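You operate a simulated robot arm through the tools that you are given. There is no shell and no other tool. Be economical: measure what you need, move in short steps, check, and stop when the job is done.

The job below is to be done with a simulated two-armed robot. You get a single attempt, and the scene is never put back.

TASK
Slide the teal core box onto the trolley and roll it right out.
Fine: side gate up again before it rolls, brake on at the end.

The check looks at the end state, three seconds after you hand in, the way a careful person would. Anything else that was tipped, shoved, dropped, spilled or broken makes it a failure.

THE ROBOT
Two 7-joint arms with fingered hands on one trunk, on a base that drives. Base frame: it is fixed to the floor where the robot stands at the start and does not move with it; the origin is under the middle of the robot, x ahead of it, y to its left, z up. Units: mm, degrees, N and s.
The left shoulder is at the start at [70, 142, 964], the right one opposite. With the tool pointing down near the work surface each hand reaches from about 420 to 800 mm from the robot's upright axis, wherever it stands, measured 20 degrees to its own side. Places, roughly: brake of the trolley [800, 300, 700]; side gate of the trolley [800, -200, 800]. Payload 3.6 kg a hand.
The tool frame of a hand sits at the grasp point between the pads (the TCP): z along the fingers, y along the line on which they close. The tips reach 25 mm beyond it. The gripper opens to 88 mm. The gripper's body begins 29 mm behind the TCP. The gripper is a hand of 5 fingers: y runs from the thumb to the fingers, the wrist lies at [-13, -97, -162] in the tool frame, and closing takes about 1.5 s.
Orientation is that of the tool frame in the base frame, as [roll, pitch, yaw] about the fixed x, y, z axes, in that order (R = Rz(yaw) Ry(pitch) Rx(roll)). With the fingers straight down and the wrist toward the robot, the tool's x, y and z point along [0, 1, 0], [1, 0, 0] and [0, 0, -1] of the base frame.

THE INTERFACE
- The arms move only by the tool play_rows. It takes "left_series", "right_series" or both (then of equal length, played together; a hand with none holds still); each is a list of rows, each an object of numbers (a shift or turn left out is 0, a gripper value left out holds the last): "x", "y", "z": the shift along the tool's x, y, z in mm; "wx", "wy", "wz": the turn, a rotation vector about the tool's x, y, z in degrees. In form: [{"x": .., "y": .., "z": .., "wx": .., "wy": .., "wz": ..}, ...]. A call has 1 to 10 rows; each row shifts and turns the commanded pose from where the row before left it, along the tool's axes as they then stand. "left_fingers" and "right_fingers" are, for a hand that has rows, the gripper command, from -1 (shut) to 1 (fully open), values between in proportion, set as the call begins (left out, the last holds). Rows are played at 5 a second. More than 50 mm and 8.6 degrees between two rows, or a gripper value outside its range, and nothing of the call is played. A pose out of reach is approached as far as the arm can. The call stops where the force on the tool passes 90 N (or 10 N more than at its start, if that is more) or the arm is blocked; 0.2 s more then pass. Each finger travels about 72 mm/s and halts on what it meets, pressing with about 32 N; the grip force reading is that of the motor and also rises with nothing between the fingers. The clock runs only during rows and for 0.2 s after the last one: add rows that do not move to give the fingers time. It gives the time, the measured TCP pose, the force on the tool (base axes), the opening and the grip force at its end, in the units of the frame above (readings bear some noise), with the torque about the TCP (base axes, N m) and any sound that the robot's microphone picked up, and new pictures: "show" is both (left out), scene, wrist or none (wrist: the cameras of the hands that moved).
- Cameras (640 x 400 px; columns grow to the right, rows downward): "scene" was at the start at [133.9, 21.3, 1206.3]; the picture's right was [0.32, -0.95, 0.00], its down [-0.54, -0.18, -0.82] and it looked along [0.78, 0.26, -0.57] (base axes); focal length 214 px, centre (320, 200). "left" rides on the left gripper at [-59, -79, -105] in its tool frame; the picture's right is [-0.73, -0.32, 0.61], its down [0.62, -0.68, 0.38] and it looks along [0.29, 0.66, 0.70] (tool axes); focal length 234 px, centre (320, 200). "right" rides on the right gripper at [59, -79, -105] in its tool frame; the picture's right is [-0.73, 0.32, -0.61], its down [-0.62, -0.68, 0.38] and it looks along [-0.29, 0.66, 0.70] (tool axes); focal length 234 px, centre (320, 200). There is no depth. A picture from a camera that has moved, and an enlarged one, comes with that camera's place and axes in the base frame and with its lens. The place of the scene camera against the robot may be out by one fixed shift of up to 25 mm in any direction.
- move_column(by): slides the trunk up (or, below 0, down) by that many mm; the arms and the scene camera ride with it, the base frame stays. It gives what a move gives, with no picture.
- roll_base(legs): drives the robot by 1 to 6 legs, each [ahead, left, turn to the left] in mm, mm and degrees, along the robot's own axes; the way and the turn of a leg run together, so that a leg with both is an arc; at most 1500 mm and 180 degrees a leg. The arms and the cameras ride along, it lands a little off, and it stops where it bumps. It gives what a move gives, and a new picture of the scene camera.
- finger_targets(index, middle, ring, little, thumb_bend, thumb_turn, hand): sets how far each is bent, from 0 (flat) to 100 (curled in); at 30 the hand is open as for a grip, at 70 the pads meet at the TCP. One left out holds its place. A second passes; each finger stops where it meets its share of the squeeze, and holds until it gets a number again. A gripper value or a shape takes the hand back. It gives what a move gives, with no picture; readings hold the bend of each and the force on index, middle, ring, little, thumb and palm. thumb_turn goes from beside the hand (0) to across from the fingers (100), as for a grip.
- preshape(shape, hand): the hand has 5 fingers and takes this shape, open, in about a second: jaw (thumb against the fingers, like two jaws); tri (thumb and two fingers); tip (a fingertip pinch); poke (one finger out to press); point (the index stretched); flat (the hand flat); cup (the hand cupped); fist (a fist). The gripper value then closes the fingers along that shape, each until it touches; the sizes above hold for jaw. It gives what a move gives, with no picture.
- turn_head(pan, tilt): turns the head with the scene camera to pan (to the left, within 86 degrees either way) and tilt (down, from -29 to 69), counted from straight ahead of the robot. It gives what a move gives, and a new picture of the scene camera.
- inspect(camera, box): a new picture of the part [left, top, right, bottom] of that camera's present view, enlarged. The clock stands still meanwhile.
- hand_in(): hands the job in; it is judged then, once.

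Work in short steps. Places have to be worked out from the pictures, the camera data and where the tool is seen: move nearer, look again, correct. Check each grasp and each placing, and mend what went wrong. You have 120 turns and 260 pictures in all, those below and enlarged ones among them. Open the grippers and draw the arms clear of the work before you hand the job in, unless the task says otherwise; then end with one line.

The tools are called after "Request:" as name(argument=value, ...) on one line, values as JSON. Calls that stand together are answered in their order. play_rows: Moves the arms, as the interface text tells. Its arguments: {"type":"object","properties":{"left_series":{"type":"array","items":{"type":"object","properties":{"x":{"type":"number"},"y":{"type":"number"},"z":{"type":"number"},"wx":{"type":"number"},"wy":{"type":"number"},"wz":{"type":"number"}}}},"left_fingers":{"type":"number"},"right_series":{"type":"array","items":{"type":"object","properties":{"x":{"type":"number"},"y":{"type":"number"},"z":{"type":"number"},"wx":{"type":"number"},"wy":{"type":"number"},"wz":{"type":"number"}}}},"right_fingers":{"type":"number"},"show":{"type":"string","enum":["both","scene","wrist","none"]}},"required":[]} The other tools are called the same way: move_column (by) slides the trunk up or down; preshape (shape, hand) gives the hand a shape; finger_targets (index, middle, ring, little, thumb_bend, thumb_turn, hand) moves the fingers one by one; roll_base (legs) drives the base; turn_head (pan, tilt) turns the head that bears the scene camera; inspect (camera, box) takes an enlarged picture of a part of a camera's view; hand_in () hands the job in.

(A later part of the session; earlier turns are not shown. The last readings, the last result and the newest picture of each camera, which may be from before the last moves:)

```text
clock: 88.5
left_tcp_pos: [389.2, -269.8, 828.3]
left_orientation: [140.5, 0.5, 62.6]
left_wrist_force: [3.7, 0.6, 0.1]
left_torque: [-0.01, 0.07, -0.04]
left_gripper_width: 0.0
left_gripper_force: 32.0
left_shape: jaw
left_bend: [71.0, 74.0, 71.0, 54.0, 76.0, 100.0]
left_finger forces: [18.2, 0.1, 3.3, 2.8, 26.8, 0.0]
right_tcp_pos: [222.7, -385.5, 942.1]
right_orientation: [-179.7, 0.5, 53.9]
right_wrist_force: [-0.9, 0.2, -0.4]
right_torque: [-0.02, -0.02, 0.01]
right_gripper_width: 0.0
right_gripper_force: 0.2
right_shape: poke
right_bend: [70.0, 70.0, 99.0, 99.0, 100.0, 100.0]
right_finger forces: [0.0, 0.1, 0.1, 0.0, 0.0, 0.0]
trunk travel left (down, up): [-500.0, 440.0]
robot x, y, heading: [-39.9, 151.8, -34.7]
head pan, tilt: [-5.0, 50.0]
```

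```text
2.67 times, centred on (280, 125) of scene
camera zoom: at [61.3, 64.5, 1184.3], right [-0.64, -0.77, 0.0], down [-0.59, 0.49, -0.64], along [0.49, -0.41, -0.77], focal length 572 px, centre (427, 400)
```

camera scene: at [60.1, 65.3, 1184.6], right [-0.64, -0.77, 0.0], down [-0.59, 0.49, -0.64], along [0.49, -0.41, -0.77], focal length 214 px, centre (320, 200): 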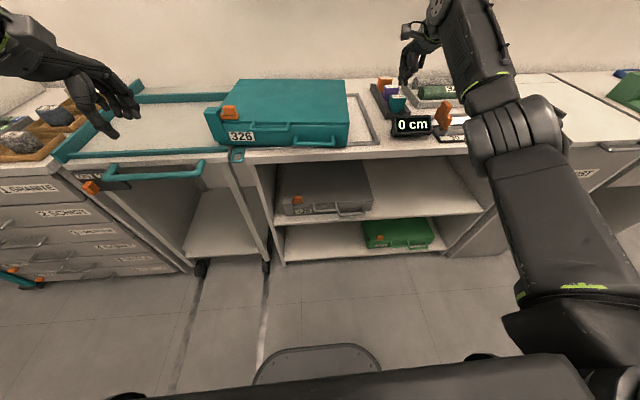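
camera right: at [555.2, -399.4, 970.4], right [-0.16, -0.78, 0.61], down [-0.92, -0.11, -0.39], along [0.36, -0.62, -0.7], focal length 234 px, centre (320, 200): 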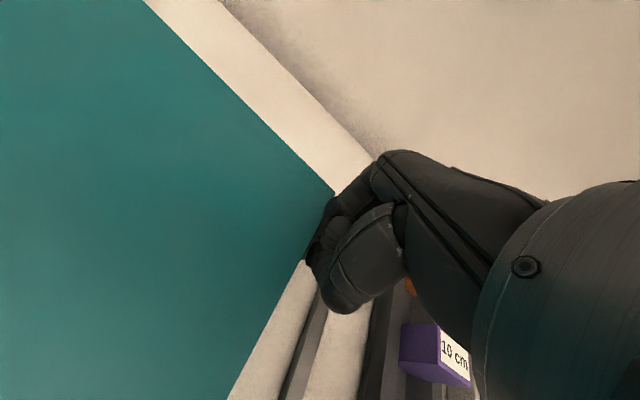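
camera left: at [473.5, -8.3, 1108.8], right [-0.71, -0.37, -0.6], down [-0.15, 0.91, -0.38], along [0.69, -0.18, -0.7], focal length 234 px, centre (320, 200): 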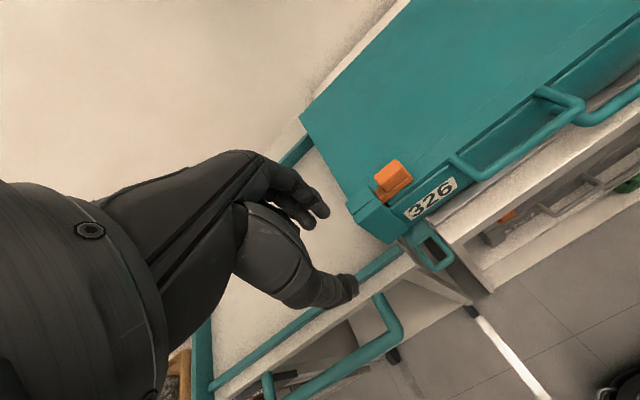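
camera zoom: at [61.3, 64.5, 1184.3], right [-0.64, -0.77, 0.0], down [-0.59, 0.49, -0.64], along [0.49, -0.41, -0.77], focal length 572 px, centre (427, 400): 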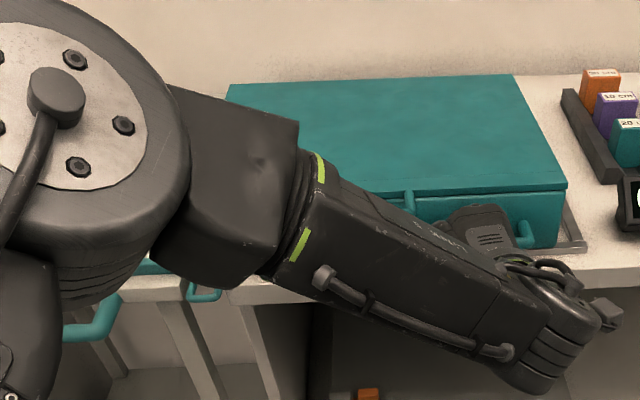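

The box is now straight again, near its start. Plan: hold the handle with the left hand and push the right face with the right hand together, so the two points force a pure translation, and carry both with the base. I release and reposition the base closer first.

Request:
play_rows(left_series=[{}, {}, {}, {}, {"z": -20}, {"z": -35}, {"z": -35}, {"z": -15, "wy": -2.4, "wz": 2.9}, {"wy": -2.4, "wz": 2.9}], left_fingers=0, show="none")

Request:
roll_base(legs=[[70, -30, -0.4]])

Request:
inspect(camera="left", box=[200, 140, 460, 320])

```text
clock: 90.5
left_tcp_pos: [330.4, -237.2, 912.2]
left_orientation: [140.4, 0.6, 55.1]
left_wrist_force: [-0.2, -0.1, 0.4]
left_torque: [0.0, -0.03, -0.01]
left_gripper_width: 43.9
left_gripper_force: 0.0
left_shape: jaw
left_bend: [74.0, 45.0, 41.0, 41.0, 69.0, 100.0]
left_finger forces: [0.0, 0.0, 0.0, 0.1, 0.0, 0.1]
right_tcp_pos: [221.1, -384.4, 942.4]
right_orientation: [-179.8, 0.7, 53.9]
right_wrist_force: [-0.8, 0.4, 0.5]
right_torque: [-0.04, -0.01, -0.03]
right_gripper_width: 0.0
right_gripper_force: 0.2
right_shape: poke
right_bend: [70.0, 70.0, 99.0, 99.0, 100.0, 100.0]
right_finger forces: [0.0, 0.1, 0.1, 0.0, 0.0, 0.0]
trunk travel left (down, up): [-500.0, 440.0]
robot x, y, heading: [-41.4, 149.6, -35.2]
head pan, tilt: [-5.0, 50.0]
```

```text
clock: 91.5
left_tcp_pos: [367.0, -305.1, 911.3]
left_orientation: [140.5, 0.5, 54.8]
left_wrist_force: [0.3, -0.7, -0.1]
left_torque: [-0.01, -0.04, 0.01]
left_gripper_width: 43.9
left_gripper_force: 0.1
left_shape: jaw
left_bend: [74.0, 45.0, 41.0, 41.0, 69.0, 100.0]
left_finger forces: [0.1, 0.0, 0.0, 0.0, 0.0, 0.1]
right_tcp_pos: [259.4, -452.2, 943.4]
right_orientation: [-179.8, 0.5, 53.6]
right_wrist_force: [0.0, -0.3, 1.1]
right_torque: [0.0, 0.01, 0.0]
right_gripper_width: 0.1
right_gripper_force: 0.1
right_shape: poke
right_bend: [70.0, 70.0, 99.0, 99.0, 100.0, 100.0]
right_finger forces: [0.0, 0.0, 0.0, 0.1, 0.0, 0.1]
trunk travel left (down, up): [-500.0, 440.0]
robot x, y, heading: [0.4, 85.3, -35.3]
head pan, tilt: [-5.0, 50.0]
camera scene: at [99.7, -1.1, 1184.4], right [-0.65, -0.76, 0.0], down [-0.58, 0.5, -0.64], along [0.49, -0.42, -0.77], focal length 214 px, centre (320, 200)
```

scene: 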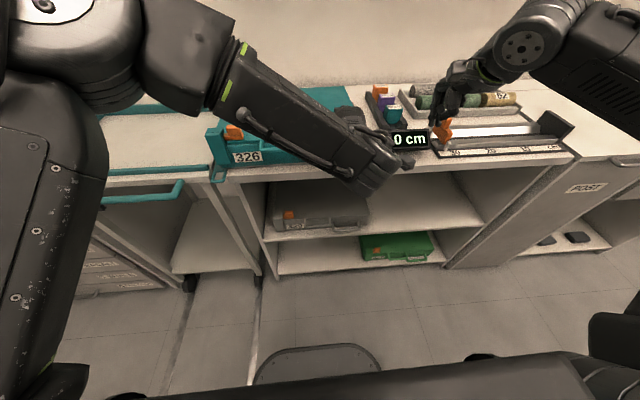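

```text
2.22 times, centred on (330, 230) of left
camera zoom: at [229.8, -279.8, 941.7], right [-0.31, -0.68, -0.67], down [0.13, 0.67, -0.74], along [0.94, -0.31, -0.12], focal length 520 px, centre (298, 133)
```

zoom: 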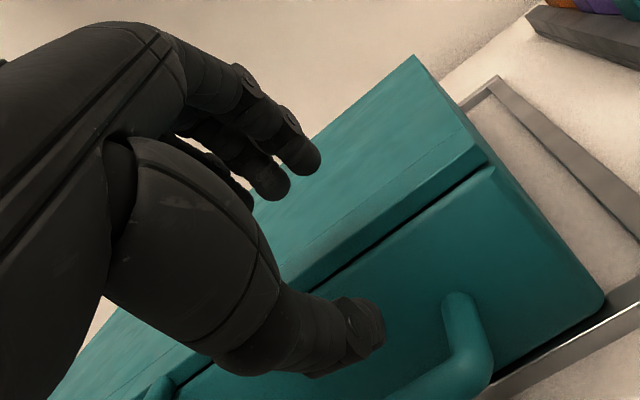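

The handle's centre is at about V +8; I shift left 43 mm, drop under the approach line and advance, then check.

Request:
play_rows(left_series=[{"x": 22, "y": -27}, {"x": 21, "y": -28}, {"z": 20}, {"z": 10}, {}], left_fingers=-0.25, show="none")

Request:
inspect(camera="left", box=[200, 140, 460, 320])

```text
clock: 92.7
left_tcp_pos: [372.6, -256.7, 852.3]
left_orientation: [140.3, 0.6, 54.7]
left_wrist_force: [0.6, -0.1, -0.6]
left_torque: [0.0, 0.01, -0.02]
left_gripper_width: 33.4
left_gripper_force: 0.1
left_shape: jaw
left_bend: [74.0, 50.0, 47.0, 44.0, 73.0, 100.0]
left_finger forces: [0.0, 0.0, 0.1, 0.0, 0.1, 0.1]
right_tcp_pos: [258.2, -451.7, 943.1]
right_orientation: [-179.8, 0.6, 53.4]
right_wrist_force: [-0.7, 0.2, -0.5]
right_torque: [0.04, 0.02, 0.02]
right_gripper_width: 0.0
right_gripper_force: 0.1
right_shape: poke
right_bend: [70.0, 70.0, 99.0, 99.0, 100.0, 100.0]
right_finger forces: [0.0, 0.0, 0.1, 0.0, 0.1, 0.0]
trunk travel left (down, up): [-500.0, 440.0]
robot x, y, heading: [-0.8, 87.7, -35.5]
head pan, tilt: [-5.0, 50.0]
```

```text
2.22 times, centred on (330, 230) of left
camera zoom: at [235.7, -231.0, 883.5], right [-0.31, -0.68, -0.67], down [0.13, 0.66, -0.74], along [0.94, -0.31, -0.12], focal length 520 px, centre (298, 133)
```

zoom: 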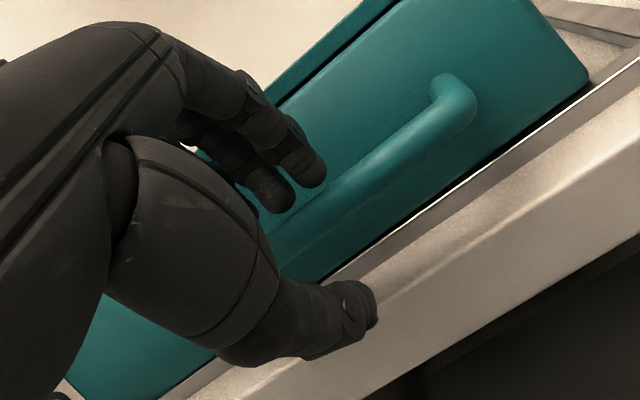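

The bar sits a bit too near the fingers; I shift 7 mm up-forward (tool y), then advance.

Request:
play_rows(left_series=[{"y": 8}, {"z": 12}, {"z": 10}], show="none")

Request:
inspect(camera="left", box=[200, 140, 460, 320])

```text
clock: 93.5
left_tcp_pos: [388.5, -267.8, 842.0]
left_orientation: [140.3, 0.5, 54.8]
left_wrist_force: [-2.4, 0.7, 0.0]
left_torque: [-0.03, 0.01, -0.02]
left_gripper_width: 33.1
left_gripper_force: 0.0
left_shape: jaw
left_bend: [74.0, 51.0, 47.0, 44.0, 73.0, 100.0]
left_finger forces: [0.0, 1.3, 0.0, 0.1, 0.1, 0.1]
right_tcp_pos: [257.5, -450.9, 943.1]
right_orientation: [-179.7, 0.5, 53.5]
right_wrist_force: [-0.2, -0.7, 1.3]
right_torque: [-0.02, 0.0, 0.0]
right_gripper_width: 0.0
right_gripper_force: 0.1
right_shape: poke
right_bend: [70.0, 70.0, 99.0, 99.0, 100.0, 100.0]
right_finger forces: [0.1, 0.1, 0.0, 0.0, 0.0, 0.0]
trunk travel left (down, up): [-500.0, 440.0]
robot x, y, heading: [-2.1, 83.6, -35.5]
head pan, tilt: [-5.0, 50.0]
```

```text
2.22 times, centred on (330, 230) of left
camera zoom: at [251.0, -242.7, 871.7], right [-0.31, -0.68, -0.67], down [0.13, 0.66, -0.74], along [0.94, -0.31, -0.12], focal length 520 px, centre (298, 133)
```

zoom: 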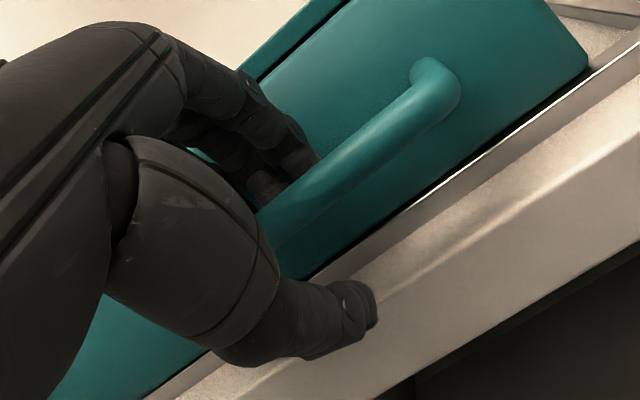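

The fingertips are behind the bar. I close.

Request:
play_rows(left_series=[{"z": 5, "y": -3}, {"z": 4, "y": -2}, {}, {}, {}, {}, {}, {}, {}], left_fingers=-1, show="none")

Request:
inspect(camera="left", box=[200, 140, 460, 320])

```text
clock: 95.5
left_tcp_pos: [389.0, -269.8, 831.0]
left_orientation: [140.3, 0.5, 54.8]
left_wrist_force: [-3.0, -0.6, 0.9]
left_torque: [-0.04, -0.02, 0.03]
left_gripper_width: 0.3
left_gripper_force: 32.1
left_shape: jaw
left_bend: [67.0, 74.0, 71.0, 57.0, 74.0, 100.0]
left_finger forces: [15.0, 0.0, 2.7, 2.1, 21.1, 0.1]
right_tcp_pos: [256.7, -451.2, 943.1]
right_orientation: [-179.8, 0.6, 53.5]
right_wrist_force: [-0.6, 0.7, 0.5]
right_torque: [0.0, 0.01, 0.0]
right_gripper_width: 0.2
right_gripper_force: 0.1
right_shape: poke
right_bend: [70.0, 70.0, 99.0, 99.0, 100.0, 100.0]
right_finger forces: [0.0, 0.0, 0.0, 0.0, 0.1, 0.0]
trunk travel left (down, up): [-500.0, 440.0]
robot x, y, heading: [0.5, 86.8, -35.3]
head pan, tilt: [-5.0, 50.0]
```

```text
2.22 times, centred on (330, 230) of left
camera zoom: at [252.2, -243.8, 861.7], right [-0.31, -0.68, -0.67], down [0.13, 0.66, -0.74], along [0.94, -0.31, -0.12], focal length 520 px, centre (298, 133)
```

zoom: 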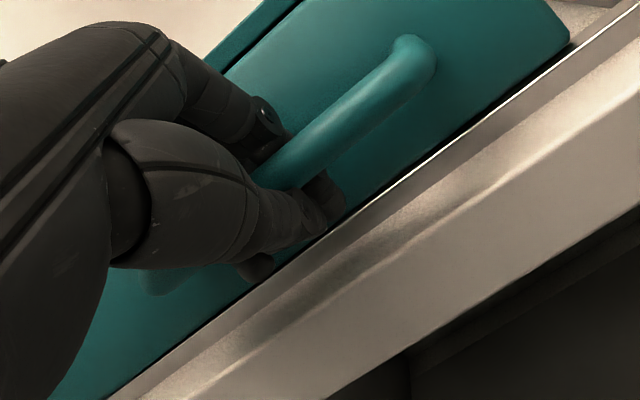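

Gripped and encircled. I pull the box 35 mm left with the base, which opens room for the right hand at the right face.

Request:
roll_base(legs=[[0, 35, 0]])

Request:
play_rows(right_series=[{"x": 25}, {"x": 25}, {"x": 20, "y": 10}, {"y": 42}, {"y": 42}, {"y": 42}, {"y": 38}], show="wrist")

```text
clock: 96.3
left_tcp_pos: [410.5, -241.1, 830.0]
left_orientation: [140.4, 0.6, 54.8]
left_wrist_force: [0.6, -2.8, 0.0]
left_torque: [-0.02, 0.06, -0.15]
left_gripper_width: 0.0
left_gripper_force: 31.9
left_shape: jaw
left_bend: [68.0, 74.0, 71.0, 54.0, 74.0, 100.0]
left_finger forces: [16.8, 0.0, 4.2, 3.4, 22.0, 0.0]
right_tcp_pos: [279.6, -422.2, 942.5]
right_orientation: [-179.8, 0.6, 53.5]
right_wrist_force: [0.5, 0.5, -0.1]
right_torque: [-0.02, 0.02, 0.03]
right_gripper_width: 0.0
right_gripper_force: 0.1
right_shape: poke
right_bend: [70.0, 70.0, 99.0, 99.0, 100.0, 100.0]
right_finger forces: [0.1, 0.0, 0.0, 0.0, 0.0, 0.0]
trunk travel left (down, up): [-500.0, 440.0]
robot x, y, heading: [22.7, 116.1, -35.4]
head pan, tilt: [-5.0, 50.0]
camera scene: at [120.6, 28.9, 1184.5], right [-0.65, -0.76, 0.0], down [-0.58, 0.5, -0.64], along [0.49, -0.42, -0.77], focal length 214 px, centre (320, 200)
```

scene: 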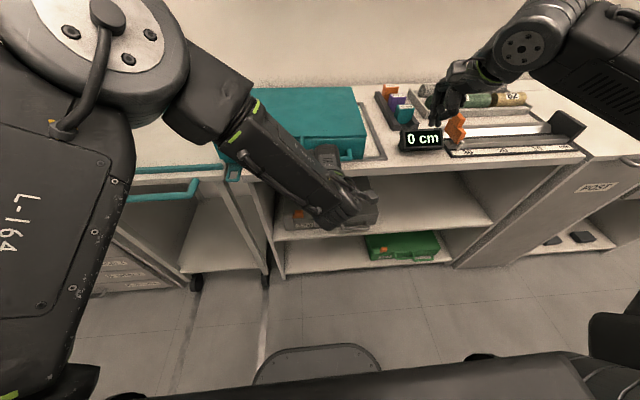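

```text
clock: 98.0
left_tcp_pos: [409.7, -241.4, 830.3]
left_orientation: [140.4, 0.6, 54.7]
left_wrist_force: [3.1, -1.2, -0.5]
left_torque: [-0.01, 0.06, -0.18]
left_gripper_width: 0.0
left_gripper_force: 32.3
left_shape: jaw
left_bend: [68.0, 74.0, 71.0, 54.0, 74.0, 100.0]
left_finger forces: [17.2, 0.1, 4.7, 3.5, 22.1, 0.1]
right_tcp_pos: [460.5, -469.4, 942.6]
right_orientation: [-179.7, 0.7, 53.4]
right_wrist_force: [0.3, -0.3, 0.1]
right_torque: [0.0, 0.0, 0.01]
right_gripper_width: 0.1
right_gripper_force: 0.1
right_shape: poke
right_bend: [70.0, 70.0, 99.0, 99.0, 100.0, 100.0]
right_finger forces: [0.0, 0.0, 0.0, 0.0, 0.1, 0.0]
trunk travel left (down, up): [-500.0, 440.0]
robot x, y, heading: [18.5, 115.5, -35.6]
head pan, tilt: [-5.0, 50.0]
camera right: at [433.0, -374.6, 1046.0], right [-0.17, -0.77, 0.61], down [-0.92, -0.1, -0.37], along [0.35, -0.63, -0.7], focal length 234 px, centre (320, 200)
```

right: 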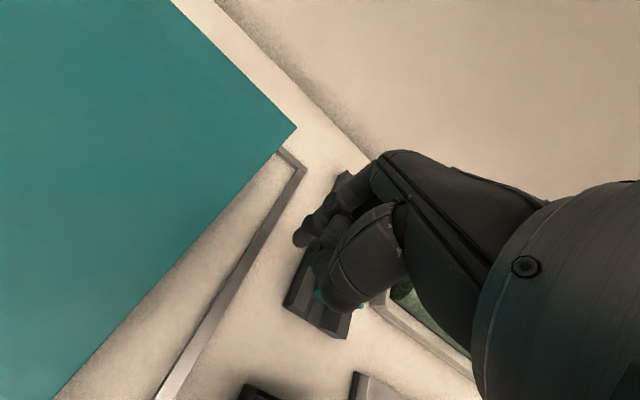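

The box followed by 36 mm. The right hand is at U 648, V −115; I lower it into the corridor.

Request:
play_rows(right_series=[{"z": 25}, {"z": 25}, {"z": 25}], show="wrist")

```text
clock: 98.8
left_tcp_pos: [411.4, -241.5, 831.4]
left_orientation: [140.3, 0.6, 54.6]
left_wrist_force: [2.1, 0.3, -0.2]
left_torque: [-0.03, 0.1, -0.12]
left_gripper_width: 0.1
left_gripper_force: 31.5
left_shape: jaw
left_bend: [68.0, 74.0, 71.0, 54.0, 75.0, 100.0]
left_finger forces: [17.0, 0.0, 4.4, 3.3, 22.0, 0.1]
right_tcp_pos: [460.5, -470.5, 866.8]
right_orientation: [-179.9, 0.5, 53.5]
right_wrist_force: [0.7, 0.1, 0.4]
right_torque: [-0.01, -0.03, 0.0]
right_gripper_width: 0.1
right_gripper_force: 0.2
right_shape: poke
right_bend: [70.0, 70.0, 99.0, 99.0, 100.0, 100.0]
right_finger forces: [0.0, 0.1, 0.1, 0.0, 0.0, 0.0]
trunk travel left (down, up): [-500.0, 440.0]
robot x, y, heading: [18.7, 114.1, -35.4]
head pan, tilt: [-5.0, 50.0]
camera right: at [432.0, -376.4, 970.6], right [-0.17, -0.77, 0.61], down [-0.92, -0.1, -0.37], along [0.35, -0.63, -0.7], focal length 234 px, centre (320, 200)
```

right: 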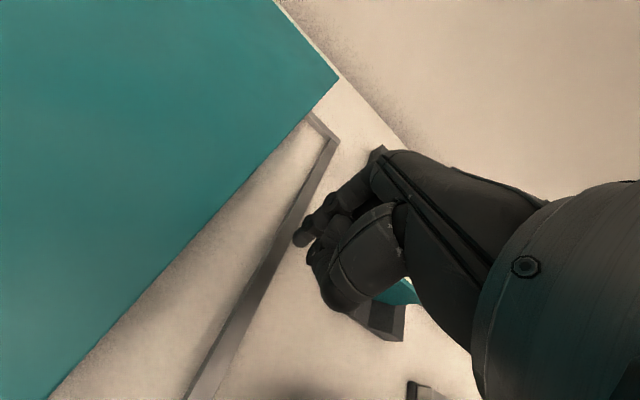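

Box edge is about 35 mm from the finger; yaw about −3°. I push right-hand left to make contact and square the box.

Request:
play_rows(right_series=[{"x": 12}, {"x": 12}, {"x": 8}, {"x": 6}, {"x": 6}], show="wrist")

```text
clock: 100.0
left_tcp_pos: [411.5, -241.0, 831.2]
left_orientation: [140.4, 0.6, 54.8]
left_wrist_force: [4.9, 4.3, -0.8]
left_torque: [-0.05, 0.08, -0.08]
left_gripper_width: 0.0
left_gripper_force: 31.5
left_shape: jaw
left_bend: [68.0, 74.0, 71.0, 54.0, 75.0, 100.0]
left_finger forces: [16.7, 0.0, 3.9, 3.0, 22.2, 0.0]
right_tcp_pos: [485.1, -435.4, 865.5]
right_orientation: [-179.8, 0.6, 53.4]
right_wrist_force: [-2.3, -6.0, 1.4]
right_torque: [0.09, -0.06, -0.12]
right_gripper_width: 0.0
right_gripper_force: 0.1
right_shape: poke
right_bend: [70.0, 70.0, 99.0, 99.0, 100.0, 100.0]
right_finger forces: [6.9, 0.0, 0.0, 0.0, 0.0, 0.0]
trunk travel left (down, up): [-500.0, 440.0]
robot x, y, heading: [18.7, 112.5, -35.2]
head pan, tilt: [-5.0, 50.0]
camera right: at [457.3, -341.6, 970.1], right [-0.17, -0.77, 0.61], down [-0.92, -0.1, -0.37], along [0.35, -0.63, -0.7], focal length 234 px, centre (320, 200)
```

right: 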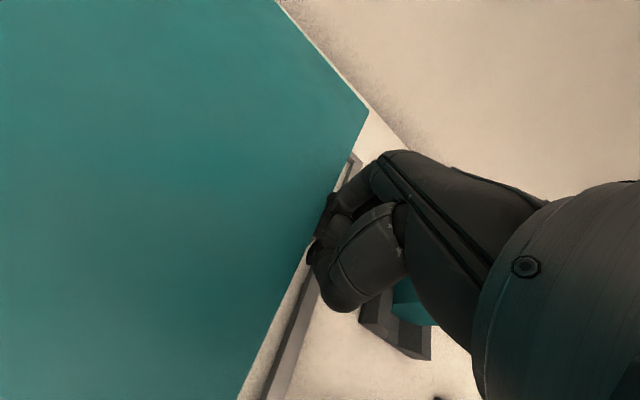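

Contact made (7 N) and the box is within 1° of square. Before moving on I check the rear-left corner against the back rail.

Request:
turn_head(pan=15, tilt=40)

Request:
inspect(camera="scene", box=[200, 40, 400, 200])

```text
clock: 100.8
left_tcp_pos: [410.9, -242.5, 830.6]
left_orientation: [140.5, 0.6, 54.7]
left_wrist_force: [5.0, 5.6, -0.2]
left_torque: [-0.05, 0.09, -0.07]
left_gripper_width: 0.0
left_gripper_force: 32.3
left_shape: jaw
left_bend: [68.0, 74.0, 71.0, 54.0, 75.0, 100.0]
left_finger forces: [16.5, 0.1, 3.6, 2.7, 22.5, 0.0]
right_tcp_pos: [485.2, -434.6, 866.7]
right_orientation: [-179.8, 0.5, 53.6]
right_wrist_force: [-3.9, -9.4, 1.4]
right_torque: [0.11, -0.03, -0.18]
right_gripper_width: 0.2
right_gripper_force: 0.0
right_shape: poke
right_bend: [70.0, 70.0, 99.0, 99.0, 100.0, 100.0]
right_finger forces: [10.4, 0.0, 0.0, 0.0, 0.1, 0.0]
trunk travel left (down, up): [-500.0, 440.0]
robot x, y, heading: [19.2, 109.6, -35.6]
head pan, tilt: [15.0, 40.0]
camera scene: at [140.6, 47.7, 1198.6], right [-0.35, -0.94, 0.0], down [-0.6, 0.23, -0.77], along [0.72, -0.27, -0.64], focal length 214 px, centre (320, 200)
```

scene: 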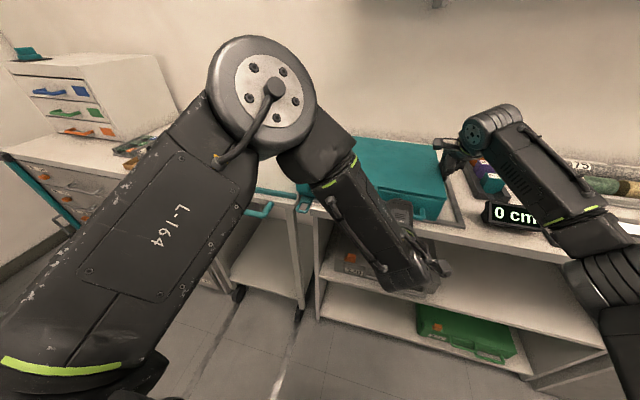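

```text
2.50 times, centred on (300, 120) of scene
camera zoom: at [140.6, 47.7, 1198.6], right [-0.35, -0.94, 0.0], down [-0.6, 0.23, -0.77], along [0.72, -0.27, -0.64], focal length 536 px, centre (370, 400)
```

zoom: 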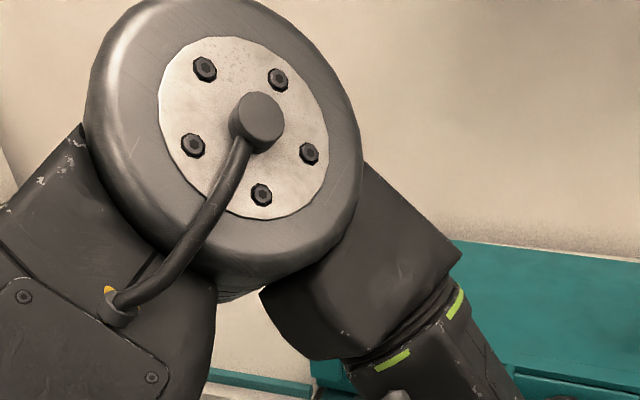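

The view is blocked by the arm, but comparing right-camera estimates the box is now ~14 mm nearer to me than originally: about 20 mm clear of the front rail and 33 mm of the back rail. I add 3 mm on the right hand and carry the box left with the base.

Request:
play_rows(right_series=[{"x": 3}, {}], show="none")

Request:
roll_base(legs=[[0, 60, 0]])

Request:
inspect(camera="right", box=[0, 0, 640, 400])

```text
clock: 101.4
left_tcp_pos: [410.5, -241.5, 831.6]
left_orientation: [140.3, 0.5, 54.8]
left_wrist_force: [1.6, 7.0, -0.5]
left_torque: [-0.13, 0.01, -0.03]
left_gripper_width: 0.0
left_gripper_force: 32.0
left_shape: jaw
left_bend: [68.0, 74.0, 71.0, 55.0, 75.0, 100.0]
left_finger forces: [15.8, 0.0, 3.1, 2.1, 24.0, 0.0]
right_tcp_pos: [488.4, -433.4, 866.3]
right_orientation: [-179.8, 0.6, 53.5]
right_wrist_force: [-2.5, -10.5, 2.7]
right_torque: [0.13, -0.1, -0.19]
right_gripper_width: 0.0
right_gripper_force: 0.0
right_shape: poke
right_bend: [70.0, 70.0, 99.0, 99.0, 100.0, 100.0]
right_finger forces: [10.4, 0.0, 0.0, 0.0, 0.0, 0.0]
trunk travel left (down, up): [-500.0, 440.0]
robot x, y, heading: [18.3, 116.5, -35.5]
head pan, tilt: [15.0, 40.0]
```

```text
clock: 102.3
left_tcp_pos: [426.1, -235.5, 829.3]
left_orientation: [140.5, -0.1, 50.8]
left_wrist_force: [-45.5, -61.1, -0.1]
left_torque: [0.54, -0.29, -0.9]
left_gripper_width: 0.2
left_gripper_force: 31.9
left_shape: jaw
left_bend: [66.0, 75.0, 73.0, 60.0, 75.0, 100.0]
left_finger forces: [17.0, 0.0, 0.1, 0.1, 22.1, 0.0]
right_tcp_pos: [496.5, -429.3, 861.2]
right_orientation: [-179.7, -0.5, 50.3]
right_wrist_force: [-6.9, -29.3, 9.4]
right_torque: [0.06, -0.17, -0.44]
right_gripper_width: 0.3
right_gripper_force: 0.1
right_shape: poke
right_bend: [70.0, 70.0, 99.0, 99.0, 100.0, 100.0]
right_finger forces: [28.6, 0.1, 0.0, 0.1, 0.1, 0.0]
trunk travel left (down, up): [-500.0, 440.0]
robot x, y, heading: [68.9, 155.6, -38.6]
head pan, tilt: [15.0, 40.0]
camera scene: at [174.0, 66.5, 1198.6], right [-0.4, -0.92, -0.02], down [-0.58, 0.27, -0.77], along [0.71, -0.3, -0.64], focal length 214 px, centre (320, 200)
```

scene: 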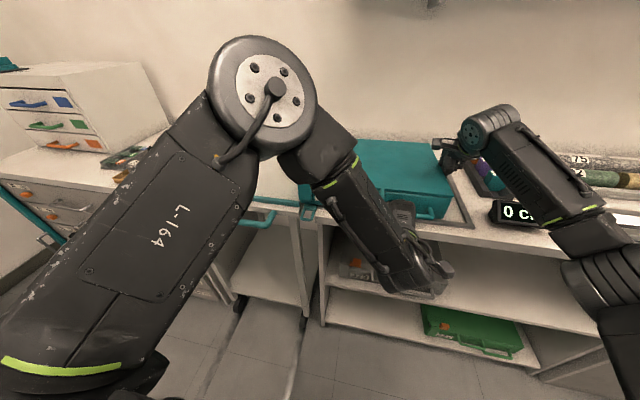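

```text
1.00 times, centred on (320, 200) of right
camera zoom: at [472.2, -334.4, 966.9], right [-0.22, -0.77, 0.6], down [-0.92, -0.04, -0.38], along [0.32, -0.64, -0.7], focal length 234 px, centre (320, 200)
```

zoom: 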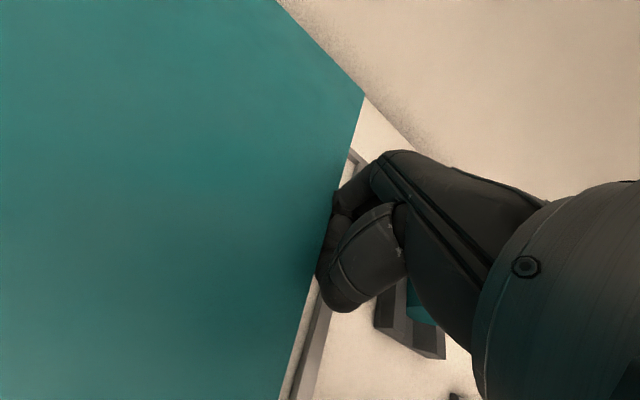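

Blocked again, now with the box square: about 100 N straight against the left motion. So there's probably a step at the deck edge. I back the base off a little and use the right hand's camera to look at the left bottom edge.

Request:
roll_base(legs=[[0, -28, 3]])

Request:
play_rows(right_series=[{"x": -12}, {"z": -45}, {"z": -45}, {"z": -40, "y": -20}, {"x": 40, "y": -28}, {"x": 40, "y": -28}, {"x": 40, "y": -28}, {"x": 40, "y": -28}, {"x": 40, "y": -28}, {"x": 40, "y": -28}], show="wrist")

```text
clock: 103.2
left_tcp_pos: [425.8, -239.4, 829.5]
left_orientation: [140.4, 0.1, 53.3]
left_wrist_force: [-17.1, -33.4, -0.3]
left_torque: [0.26, -0.09, -0.61]
left_gripper_width: 0.1
left_gripper_force: 31.8
left_shape: jaw
left_bend: [66.0, 75.0, 72.0, 56.0, 75.0, 100.0]
left_finger forces: [19.6, 0.0, 0.0, 0.1, 19.7, 0.0]
right_tcp_pos: [504.5, -431.1, 863.2]
right_orientation: [-179.8, 0.0, 52.6]
right_wrist_force: [-22.3, -41.6, 5.8]
right_torque: [0.41, -0.4, -0.53]
right_gripper_width: 0.0
right_gripper_force: 0.0
right_shape: poke
right_bend: [70.0, 70.0, 99.0, 99.0, 100.0, 100.0]
right_finger forces: [47.4, 0.1, 0.1, 0.1, 0.7, 0.0]
trunk travel left (down, up): [-500.0, 440.0]
robot x, y, heading: [48.3, 131.8, -36.1]
head pan, tilt: [15.0, 40.0]
camera scene: at [162.0, 51.6, 1198.8], right [-0.36, -0.93, -0.01], down [-0.59, 0.24, -0.77], along [0.72, -0.27, -0.64], focal length 214 px, centre (320, 200)
```

scene: 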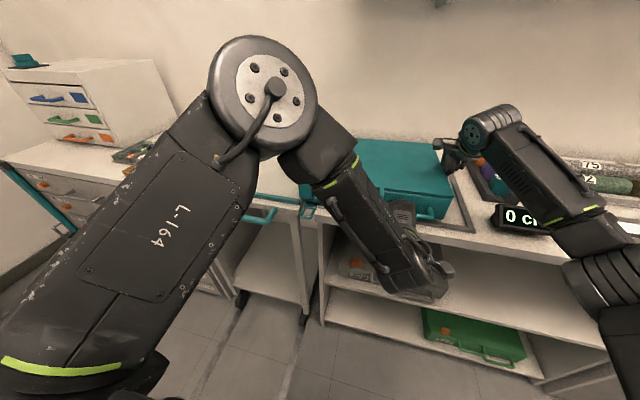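

```text
clock: 105.4
left_tcp_pos: [426.4, -237.1, 831.6]
left_orientation: [140.4, 0.6, 52.9]
left_wrist_force: [-33.8, -39.5, -3.8]
left_torque: [0.39, -0.28, -0.65]
left_gripper_width: 0.0
left_gripper_force: 32.4
left_shape: jaw
left_bend: [66.0, 75.0, 72.0, 57.0, 75.0, 100.0]
left_finger forces: [16.2, 0.0, 0.1, 0.0, 22.5, 0.1]
right_tcp_pos: [496.7, -132.0, 993.6]
right_orientation: [-179.8, 0.4, 52.4]
right_wrist_force: [-0.2, 0.6, 0.0]
right_torque: [-0.01, -0.02, 0.03]
right_gripper_width: 0.0
right_gripper_force: 0.1
right_shape: poke
right_bend: [70.0, 70.0, 99.0, 99.0, 100.0, 100.0]
right_finger forces: [0.0, 0.1, 0.0, 0.1, 0.0, 0.0]
trunk travel left (down, up): [-500.0, 440.0]
robot x, y, heading: [50.8, 132.4, -35.9]
head pan, tilt: [15.0, 40.0]
camera right: at [469.3, -37.1, 1098.7], right [-0.18, -0.77, 0.61], down [-0.92, -0.08, -0.38], along [0.34, -0.63, -0.7], focal length 234 px, centre (320, 200)
```

right: 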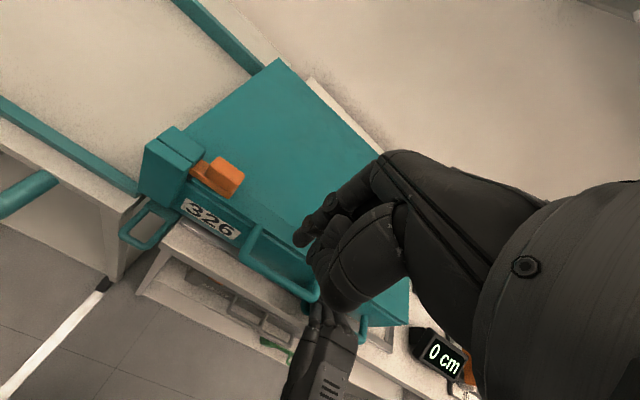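

Request:
inspect(camera="right", box=[200, 20, 320, 110])

Request:
inspect(camera="right", box=[90, 110, 250, 260])

```text
4.44 times, centred on (260, 65) of right
camera zoom: at [469.3, -37.1, 1098.7], right [-0.18, -0.77, 0.61], down [-0.92, -0.08, -0.38], along [0.34, -0.63, -0.7], focal length 1041 px, centre (587, 800)
```

zoom: 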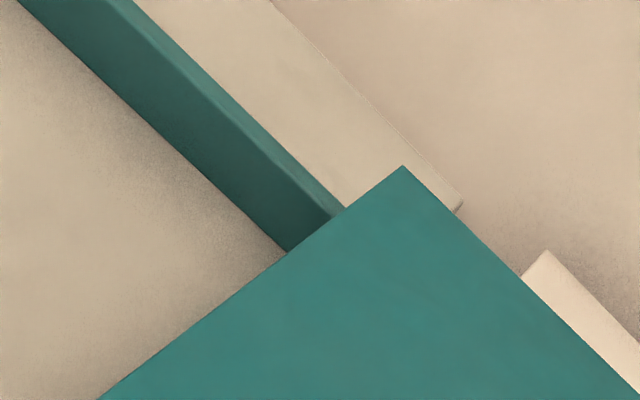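

```text
2.67 times, centred on (170, 185) of right
camera zoom: at [469.3, -37.1, 1098.7], right [-0.18, -0.77, 0.61], down [-0.92, -0.08, -0.38], along [0.34, -0.63, -0.7], focal length 624 px, centre (720, 240)
```

zoom: 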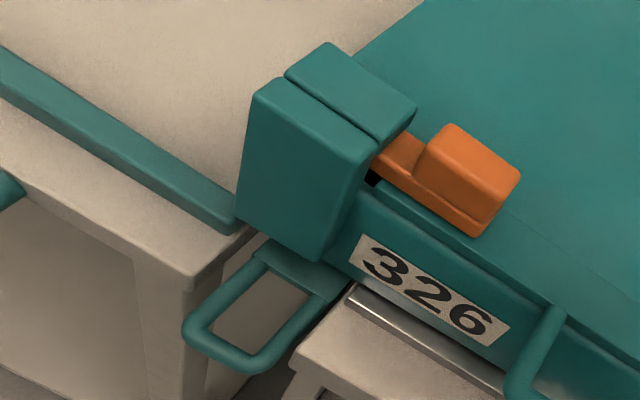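

Clear now: the cap's front-left bottom corner butts on the end of the front rail, while there is ~49 mm free at the back rail. The box must go about 20 mm away from me. I ease it right, then push the handle forward, watching with the right camera from above.

Request:
play_rows(left_series=[{"x": -10}, {"x": -10}, {"x": -8}, {"y": 4.2, "z": 3.5}, {"y": 4.2, "z": 3.5}, {"y": 4.2, "z": 3.5}, {"y": 4.2, "z": 3.5}, {}], show="none")

Request:
inspect(camera="right", box=[90, 20, 410, 340])

```text
clock: 107.2
left_tcp_pos: [427.2, -261.3, 836.8]
left_orientation: [139.9, 1.1, 53.2]
left_wrist_force: [-31.7, 36.6, -1.6]
left_torque: [-0.46, -0.77, 0.36]
left_gripper_width: 0.0
left_gripper_force: 32.0
left_shape: jaw
left_bend: [70.0, 75.0, 71.0, 60.0, 75.0, 100.0]
left_finger forces: [0.1, 28.2, 0.0, 2.7, 19.4, 0.1]
right_tcp_pos: [496.9, -120.2, 997.5]
right_orientation: [179.7, 0.9, 52.7]
right_wrist_force: [-0.1, 0.0, 0.2]
right_torque: [-0.02, -0.02, 0.0]
right_gripper_width: 0.0
right_gripper_force: 0.0
right_shape: poke
right_bend: [70.0, 70.0, 99.0, 99.0, 100.0, 100.0]
right_finger forces: [0.0, 0.0, 0.1, 0.0, 0.0, 0.0]
trunk travel left (down, up): [-500.0, 440.0]
robot x, y, heading: [49.1, 132.3, -36.1]
head pan, tilt: [15.0, 40.0]
```

```text
1.25 times, centred on (250, 180) of right
camera zoom: at [468.9, -24.0, 1101.2], right [-0.18, -0.76, 0.62], down [-0.92, -0.09, -0.38], along [0.34, -0.64, -0.69], focal length 293 px, centre (408, 225)
```

zoom: 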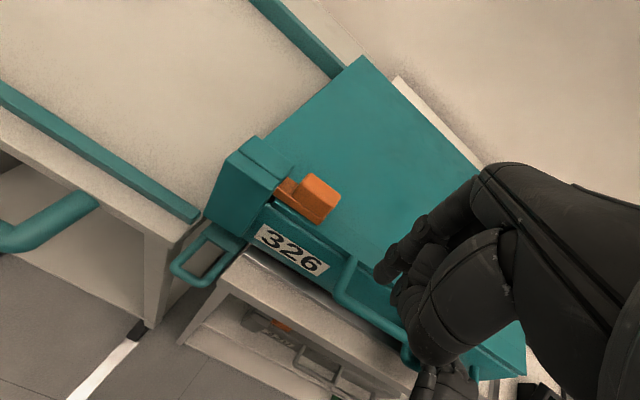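

The cap is now behind the rail's line, the box is square, and it rests against the frame's rear strip. I relax the push a little and drag left with the arm in small steps while watching from above.

Request:
play_rows(left_series=[{"y": -4, "z": -3.4}, {"x": 8}, {"x": 8}, {"x": 8}, {"x": 8}], show="none")

Request:
inspect(camera="right", box=[90, 20, 410, 340])

```text
clock: 108.4
left_tcp_pos: [446.2, -237.3, 833.8]
left_orientation: [140.3, 1.0, 53.2]
left_wrist_force: [-17.4, 3.7, -7.7]
left_torque: [-0.02, -0.41, -0.09]
left_gripper_width: 0.0
left_gripper_force: 31.6
left_shape: jaw
left_bend: [70.0, 76.0, 71.0, 57.0, 75.0, 100.0]
left_finger forces: [0.3, 9.1, 0.0, 6.8, 14.0, 0.1]
right_tcp_pos: [498.6, -124.5, 995.7]
right_orientation: [-179.8, 0.8, 52.6]
right_wrist_force: [-0.2, 1.1, -0.7]
right_torque: [-0.02, 0.0, -0.02]
right_gripper_width: 0.0
right_gripper_force: 0.0
right_shape: poke
right_bend: [70.0, 70.0, 99.0, 99.0, 100.0, 100.0]
right_finger forces: [0.0, 0.0, 0.0, 0.0, 0.0, 0.1]
trunk travel left (down, up): [-500.0, 440.0]
robot x, y, heading: [49.1, 133.7, -36.1]
head pan, tilt: [15.0, 40.0]
```

```text
1.25 times, centred on (250, 180) of right
camera zoom: at [472.5, -30.6, 1098.7], right [-0.18, -0.77, 0.62], down [-0.92, -0.08, -0.37], along [0.34, -0.64, -0.69], focal length 293 px, centre (408, 225)
```

zoom: 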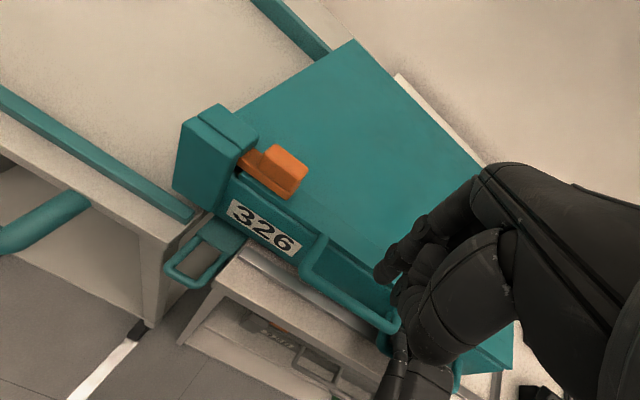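

The cap has passed inside the front rail with only ~17 N. I keep going.

Request:
play_rows(left_series=[{"x": 9}, {"x": 9}, {"x": 9}, {"x": 9}], show="none")

Request:
inspect(camera="right", box=[90, 0, 410, 320])

```text
clock: 109.4
left_tcp_pos: [467.0, -208.4, 833.2]
left_orientation: [140.4, 0.9, 53.2]
left_wrist_force: [-19.8, 3.6, -6.1]
left_torque: [-0.02, -0.5, -0.11]
left_gripper_width: 0.3
left_gripper_force: 31.9
left_shape: jaw
left_bend: [70.0, 76.0, 71.0, 57.0, 75.0, 100.0]
left_finger forces: [0.3, 10.4, 0.1, 8.0, 15.0, 0.0]
right_tcp_pos: [500.5, -124.8, 995.8]
right_orientation: [-179.8, 0.7, 52.7]
right_wrist_force: [-0.4, -0.5, -0.1]
right_torque: [-0.01, 0.0, 0.02]
right_gripper_width: 0.1
right_gripper_force: 0.1
right_shape: poke
right_bend: [70.0, 70.0, 99.0, 99.0, 100.0, 100.0]
right_finger forces: [0.0, 0.1, 0.1, 0.0, 0.0, 0.1]
trunk travel left (down, up): [-500.0, 440.0]
robot x, y, heading: [52.4, 133.0, -35.7]
head pan, tilt: [15.0, 40.0]
```

```text
1.25 times, centred on (250, 160) of right
camera zoom: at [472.3, -30.1, 1098.8], right [-0.18, -0.77, 0.62], down [-0.92, -0.08, -0.37], along [0.34, -0.64, -0.69], focal length 293 px, centre (408, 250)
```

zoom: 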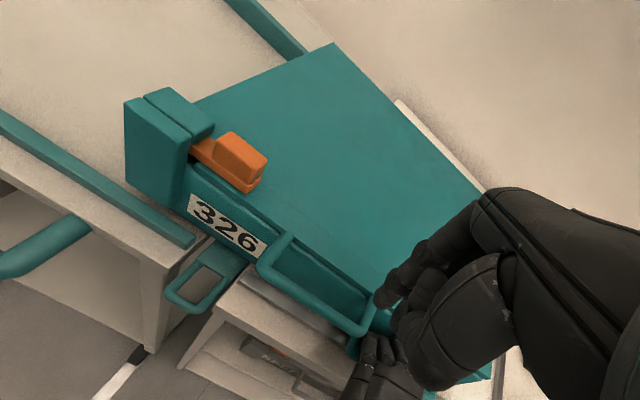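

The box is riding onto the deck, turned about 2.7° clockwise. Another 36 mm.

Request:
play_rows(left_series=[{"x": 9}, {"x": 9}, {"x": 9}, {"x": 9}, {"x": 9}], show="none")

Request:
inspect(camera="right", box=[50, 0, 450, 320])

```text
clock: 110.6
left_tcp_pos: [493.0, -171.5, 833.4]
left_orientation: [140.2, 1.0, 53.1]
left_wrist_force: [-25.0, 4.8, -5.6]
left_torque: [0.0, -0.6, -0.1]
left_gripper_width: 0.0
left_gripper_force: 32.1
left_shape: jaw
left_bend: [70.0, 76.0, 71.0, 58.0, 75.0, 100.0]
left_finger forces: [0.1, 13.2, 0.0, 8.7, 16.6, 0.0]
right_tcp_pos: [497.4, -124.9, 994.8]
right_orientation: [-180.0, 0.7, 52.5]
right_wrist_force: [-0.1, -0.2, 0.4]
right_torque: [-0.02, -0.02, 0.03]
right_gripper_width: 0.0
right_gripper_force: 0.0
right_shape: poke
right_bend: [70.0, 70.0, 99.0, 99.0, 100.0, 100.0]
right_finger forces: [0.1, 0.0, 0.1, 0.1, 0.0, 0.1]
trunk travel left (down, up): [-500.0, 440.0]
robot x, y, heading: [53.8, 131.4, -35.9]
head pan, tilt: [15.0, 40.0]
```

```text
1.25 times, centred on (250, 160) of right
camera zoom: at [471.3, -29.6, 1099.4], right [-0.18, -0.77, 0.62], down [-0.92, -0.08, -0.38], along [0.34, -0.64, -0.69], focal length 293 px, centre (408, 250)
```

zoom: 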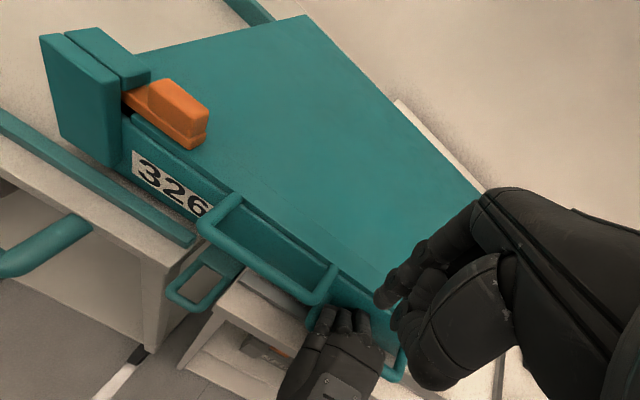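

Yaw is steady at ~3°. I continue with base legs to the left, the grip held.

Request:
roll_base(legs=[[0, 60, 0]])

Request:
inspect(camera="right", box=[50, 0, 450, 320])

```text
clock: 111.5
left_tcp_pos: [531.7, -119.9, 833.0]
left_orientation: [140.2, 1.1, 53.4]
left_wrist_force: [-16.6, 18.3, -4.8]
left_torque: [-0.24, -0.49, 0.12]
left_gripper_width: 0.0
left_gripper_force: 31.6
left_shape: jaw
left_bend: [71.0, 76.0, 71.0, 58.0, 75.0, 100.0]
left_finger forces: [0.5, 14.7, 0.1, 4.6, 15.1, 0.1]
right_tcp_pos: [535.5, -71.8, 994.4]
right_orientation: [-180.0, 1.0, 52.5]
right_wrist_force: [-0.2, 0.4, -0.3]
right_torque: [-0.01, 0.0, -0.01]
right_gripper_width: 0.1
right_gripper_force: 0.1
right_shape: poke
right_bend: [70.0, 70.0, 99.0, 99.0, 100.0, 100.0]
right_finger forces: [0.2, 0.0, 0.0, 0.1, 0.0, 0.1]
trunk travel left (down, up): [-500.0, 440.0]
robot x, y, heading: [84.6, 177.1, -36.3]
head pan, tilt: [15.0, 40.0]
camera scene: at [204.1, 118.1, 1199.1], right [-0.36, -0.93, 0.0], down [-0.6, 0.23, -0.77], along [0.72, -0.28, -0.64], focal length 214 px, centre (320, 200)
```

scene: 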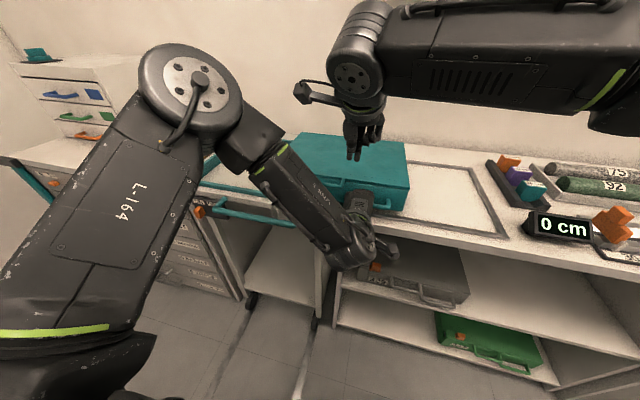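

```text
1.25 times, centred on (250, 160) of right
camera zoom: at [509.3, 22.6, 1098.9], right [-0.18, -0.77, 0.62], down [-0.92, -0.09, -0.37], along [0.34, -0.64, -0.69], focal length 293 px, centre (408, 250)
```

zoom: 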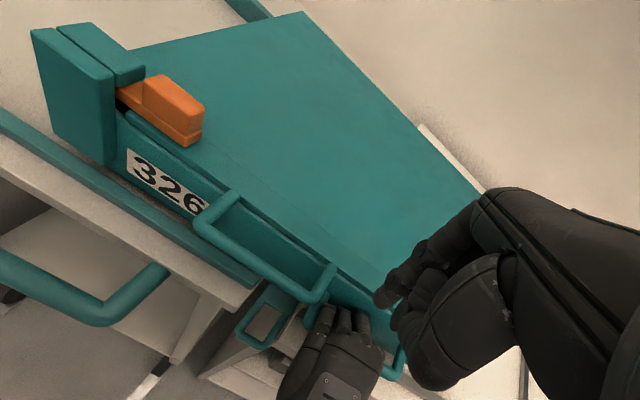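

It moved 64 mm more and now sits between the rails. The last part is better pushed on the right face, clear of the front rail. I release the handle and withdraw the left hand, then take the right hand over to the box's right side.

Request:
play_rows(left_series=[{}, {}, {}, {}, {"z": -15}, {"z": -35}, {"z": -40}, {"z": -40, "y": 15}, {"z": -30, "y": 30}, {"z": -30, "y": 30}], left_fingers=0.2, show="none")

Request:
play_rows(right_series=[{"x": -45, "y": 10}, {"x": -45, "y": 10}, {"x": -45, "y": 15}, {"x": -45, "y": 15}, {"x": -15, "y": 40}, {"y": 42}, {"y": 42}, {"y": 42}, {"z": 30}, {"z": 20}], show="wrist")

```text
clock: 113.8
left_tcp_pos: [479.3, -79.6, 1011.7]
left_orientation: [142.1, 0.2, 52.9]
left_wrist_force: [-15.1, 15.2, -8.9]
left_torque: [-0.37, -0.01, 0.58]
left_gripper_width: 49.3
left_gripper_force: 0.0
left_shape: jaw
left_bend: [29.0, 46.0, 37.0, 50.0, 65.0, 100.0]
left_finger forces: [0.1, 0.0, 0.1, 0.0, 0.0, 0.0]
right_tcp_pos: [540.4, -81.7, 1003.3]
right_orientation: [178.9, 0.1, 52.0]
right_wrist_force: [14.9, -15.8, 9.2]
right_torque: [0.53, 0.71, 0.25]
right_gripper_width: 0.1
right_gripper_force: 0.1
right_shape: poke
right_bend: [70.0, 70.0, 100.0, 99.0, 100.0, 100.0]
right_finger forces: [0.0, 0.0, 0.1, 0.0, 0.0, 0.0]
trunk travel left (down, up): [-500.0, 440.0]
robot x, y, heading: [88.1, 180.6, -36.0]
head pan, tilt: [15.0, 40.0]
stopped in row 10 (left hand): the force on the tool passed its limit (the readings are from after the stop); the commanded pose is now the measured one
```

```text
clock: 114.2
left_tcp_pos: [466.2, -87.9, 1011.8]
left_orientation: [142.0, -0.2, 49.8]
left_wrist_force: [-29.7, -27.0, -4.6]
left_torque: [1.14, -1.16, -0.75]
left_gripper_width: 52.0
left_gripper_force: 0.1
left_shape: jaw
left_bend: [29.0, 42.0, 35.0, 44.0, 65.0, 100.0]
left_finger forces: [0.0, 0.1, 0.0, 0.0, 0.1, 0.0]
right_tcp_pos: [525.2, -102.6, 1004.1]
right_orientation: [178.9, -0.9, 53.9]
right_wrist_force: [27.8, 27.1, 5.2]
right_torque: [-1.33, 1.65, -1.21]
right_gripper_width: 0.2
right_gripper_force: 0.1
right_shape: poke
right_bend: [70.0, 70.0, 99.0, 99.0, 100.0, 96.0]
right_finger forces: [0.0, 0.0, 0.1, 0.0, 0.0, 0.0]
trunk travel left (down, up): [-500.0, 440.0]
robot x, y, heading: [85.4, 182.5, -36.0]
head pan, tilt: [15.0, 40.0]
stopped in row 2 (left hand): the force on the tool passed its limit (the readings are from after the stop); the commanded pose is now the measured one
camera right: at [492.2, -8.5, 1108.1], right [-0.18, -0.78, 0.6], down [-0.91, -0.1, -0.4], along [0.38, -0.62, -0.69], focal length 234 px, centre (320, 200)
```

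right: 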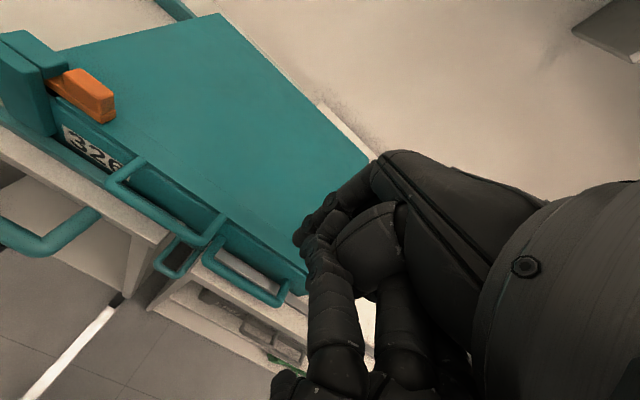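

The hands touched each other. I separate them: the left draws back toward me and down, the right goes up.

Request:
play_rows(left_series=[{"y": -12, "z": -8}, {"y": -20, "z": -10}, {"y": -25, "z": -10}, {"y": -20, "z": 0}], right_series=[{"z": -10, "y": 5}, {"z": -15, "y": 10}, {"z": -15, "y": 20}, {"y": 20}], show="scene")

```text
clock: 115.2
left_tcp_pos: [410.2, -35.3, 986.0]
left_orientation: [142.0, 0.0, 50.6]
left_wrist_force: [0.6, 0.1, -0.8]
left_torque: [-0.02, -0.02, -0.02]
left_gripper_width: 52.2
left_gripper_force: 0.1
left_shape: jaw
left_bend: [29.0, 41.0, 37.0, 43.0, 65.0, 100.0]
left_finger forces: [0.1, 0.0, 0.0, 0.0, 0.0, 0.0]
right_tcp_pos: [568.9, -136.3, 1044.7]
right_orientation: [179.1, -0.5, 53.7]
right_wrist_force: [-0.1, -0.9, 0.4]
right_torque: [0.01, 0.03, -0.01]
right_gripper_width: 0.0
right_gripper_force: 0.2
right_shape: poke
right_bend: [70.0, 70.0, 99.0, 99.0, 100.0, 100.0]
right_finger forces: [0.0, 0.0, 0.1, 0.1, 0.0, 0.1]
trunk travel left (down, up): [-500.0, 440.0]
robot x, y, heading: [86.6, 180.5, -36.1]
head pan, tilt: [15.0, 40.0]
camera scene: at [205.5, 113.5, 1198.7], right [-0.36, -0.93, 0.0], down [-0.6, 0.23, -0.77], along [0.72, -0.27, -0.64], focal length 214 px, centre (320, 200)
```

scene: 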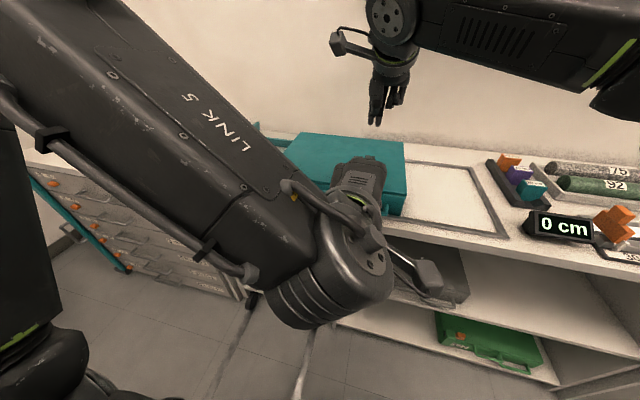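

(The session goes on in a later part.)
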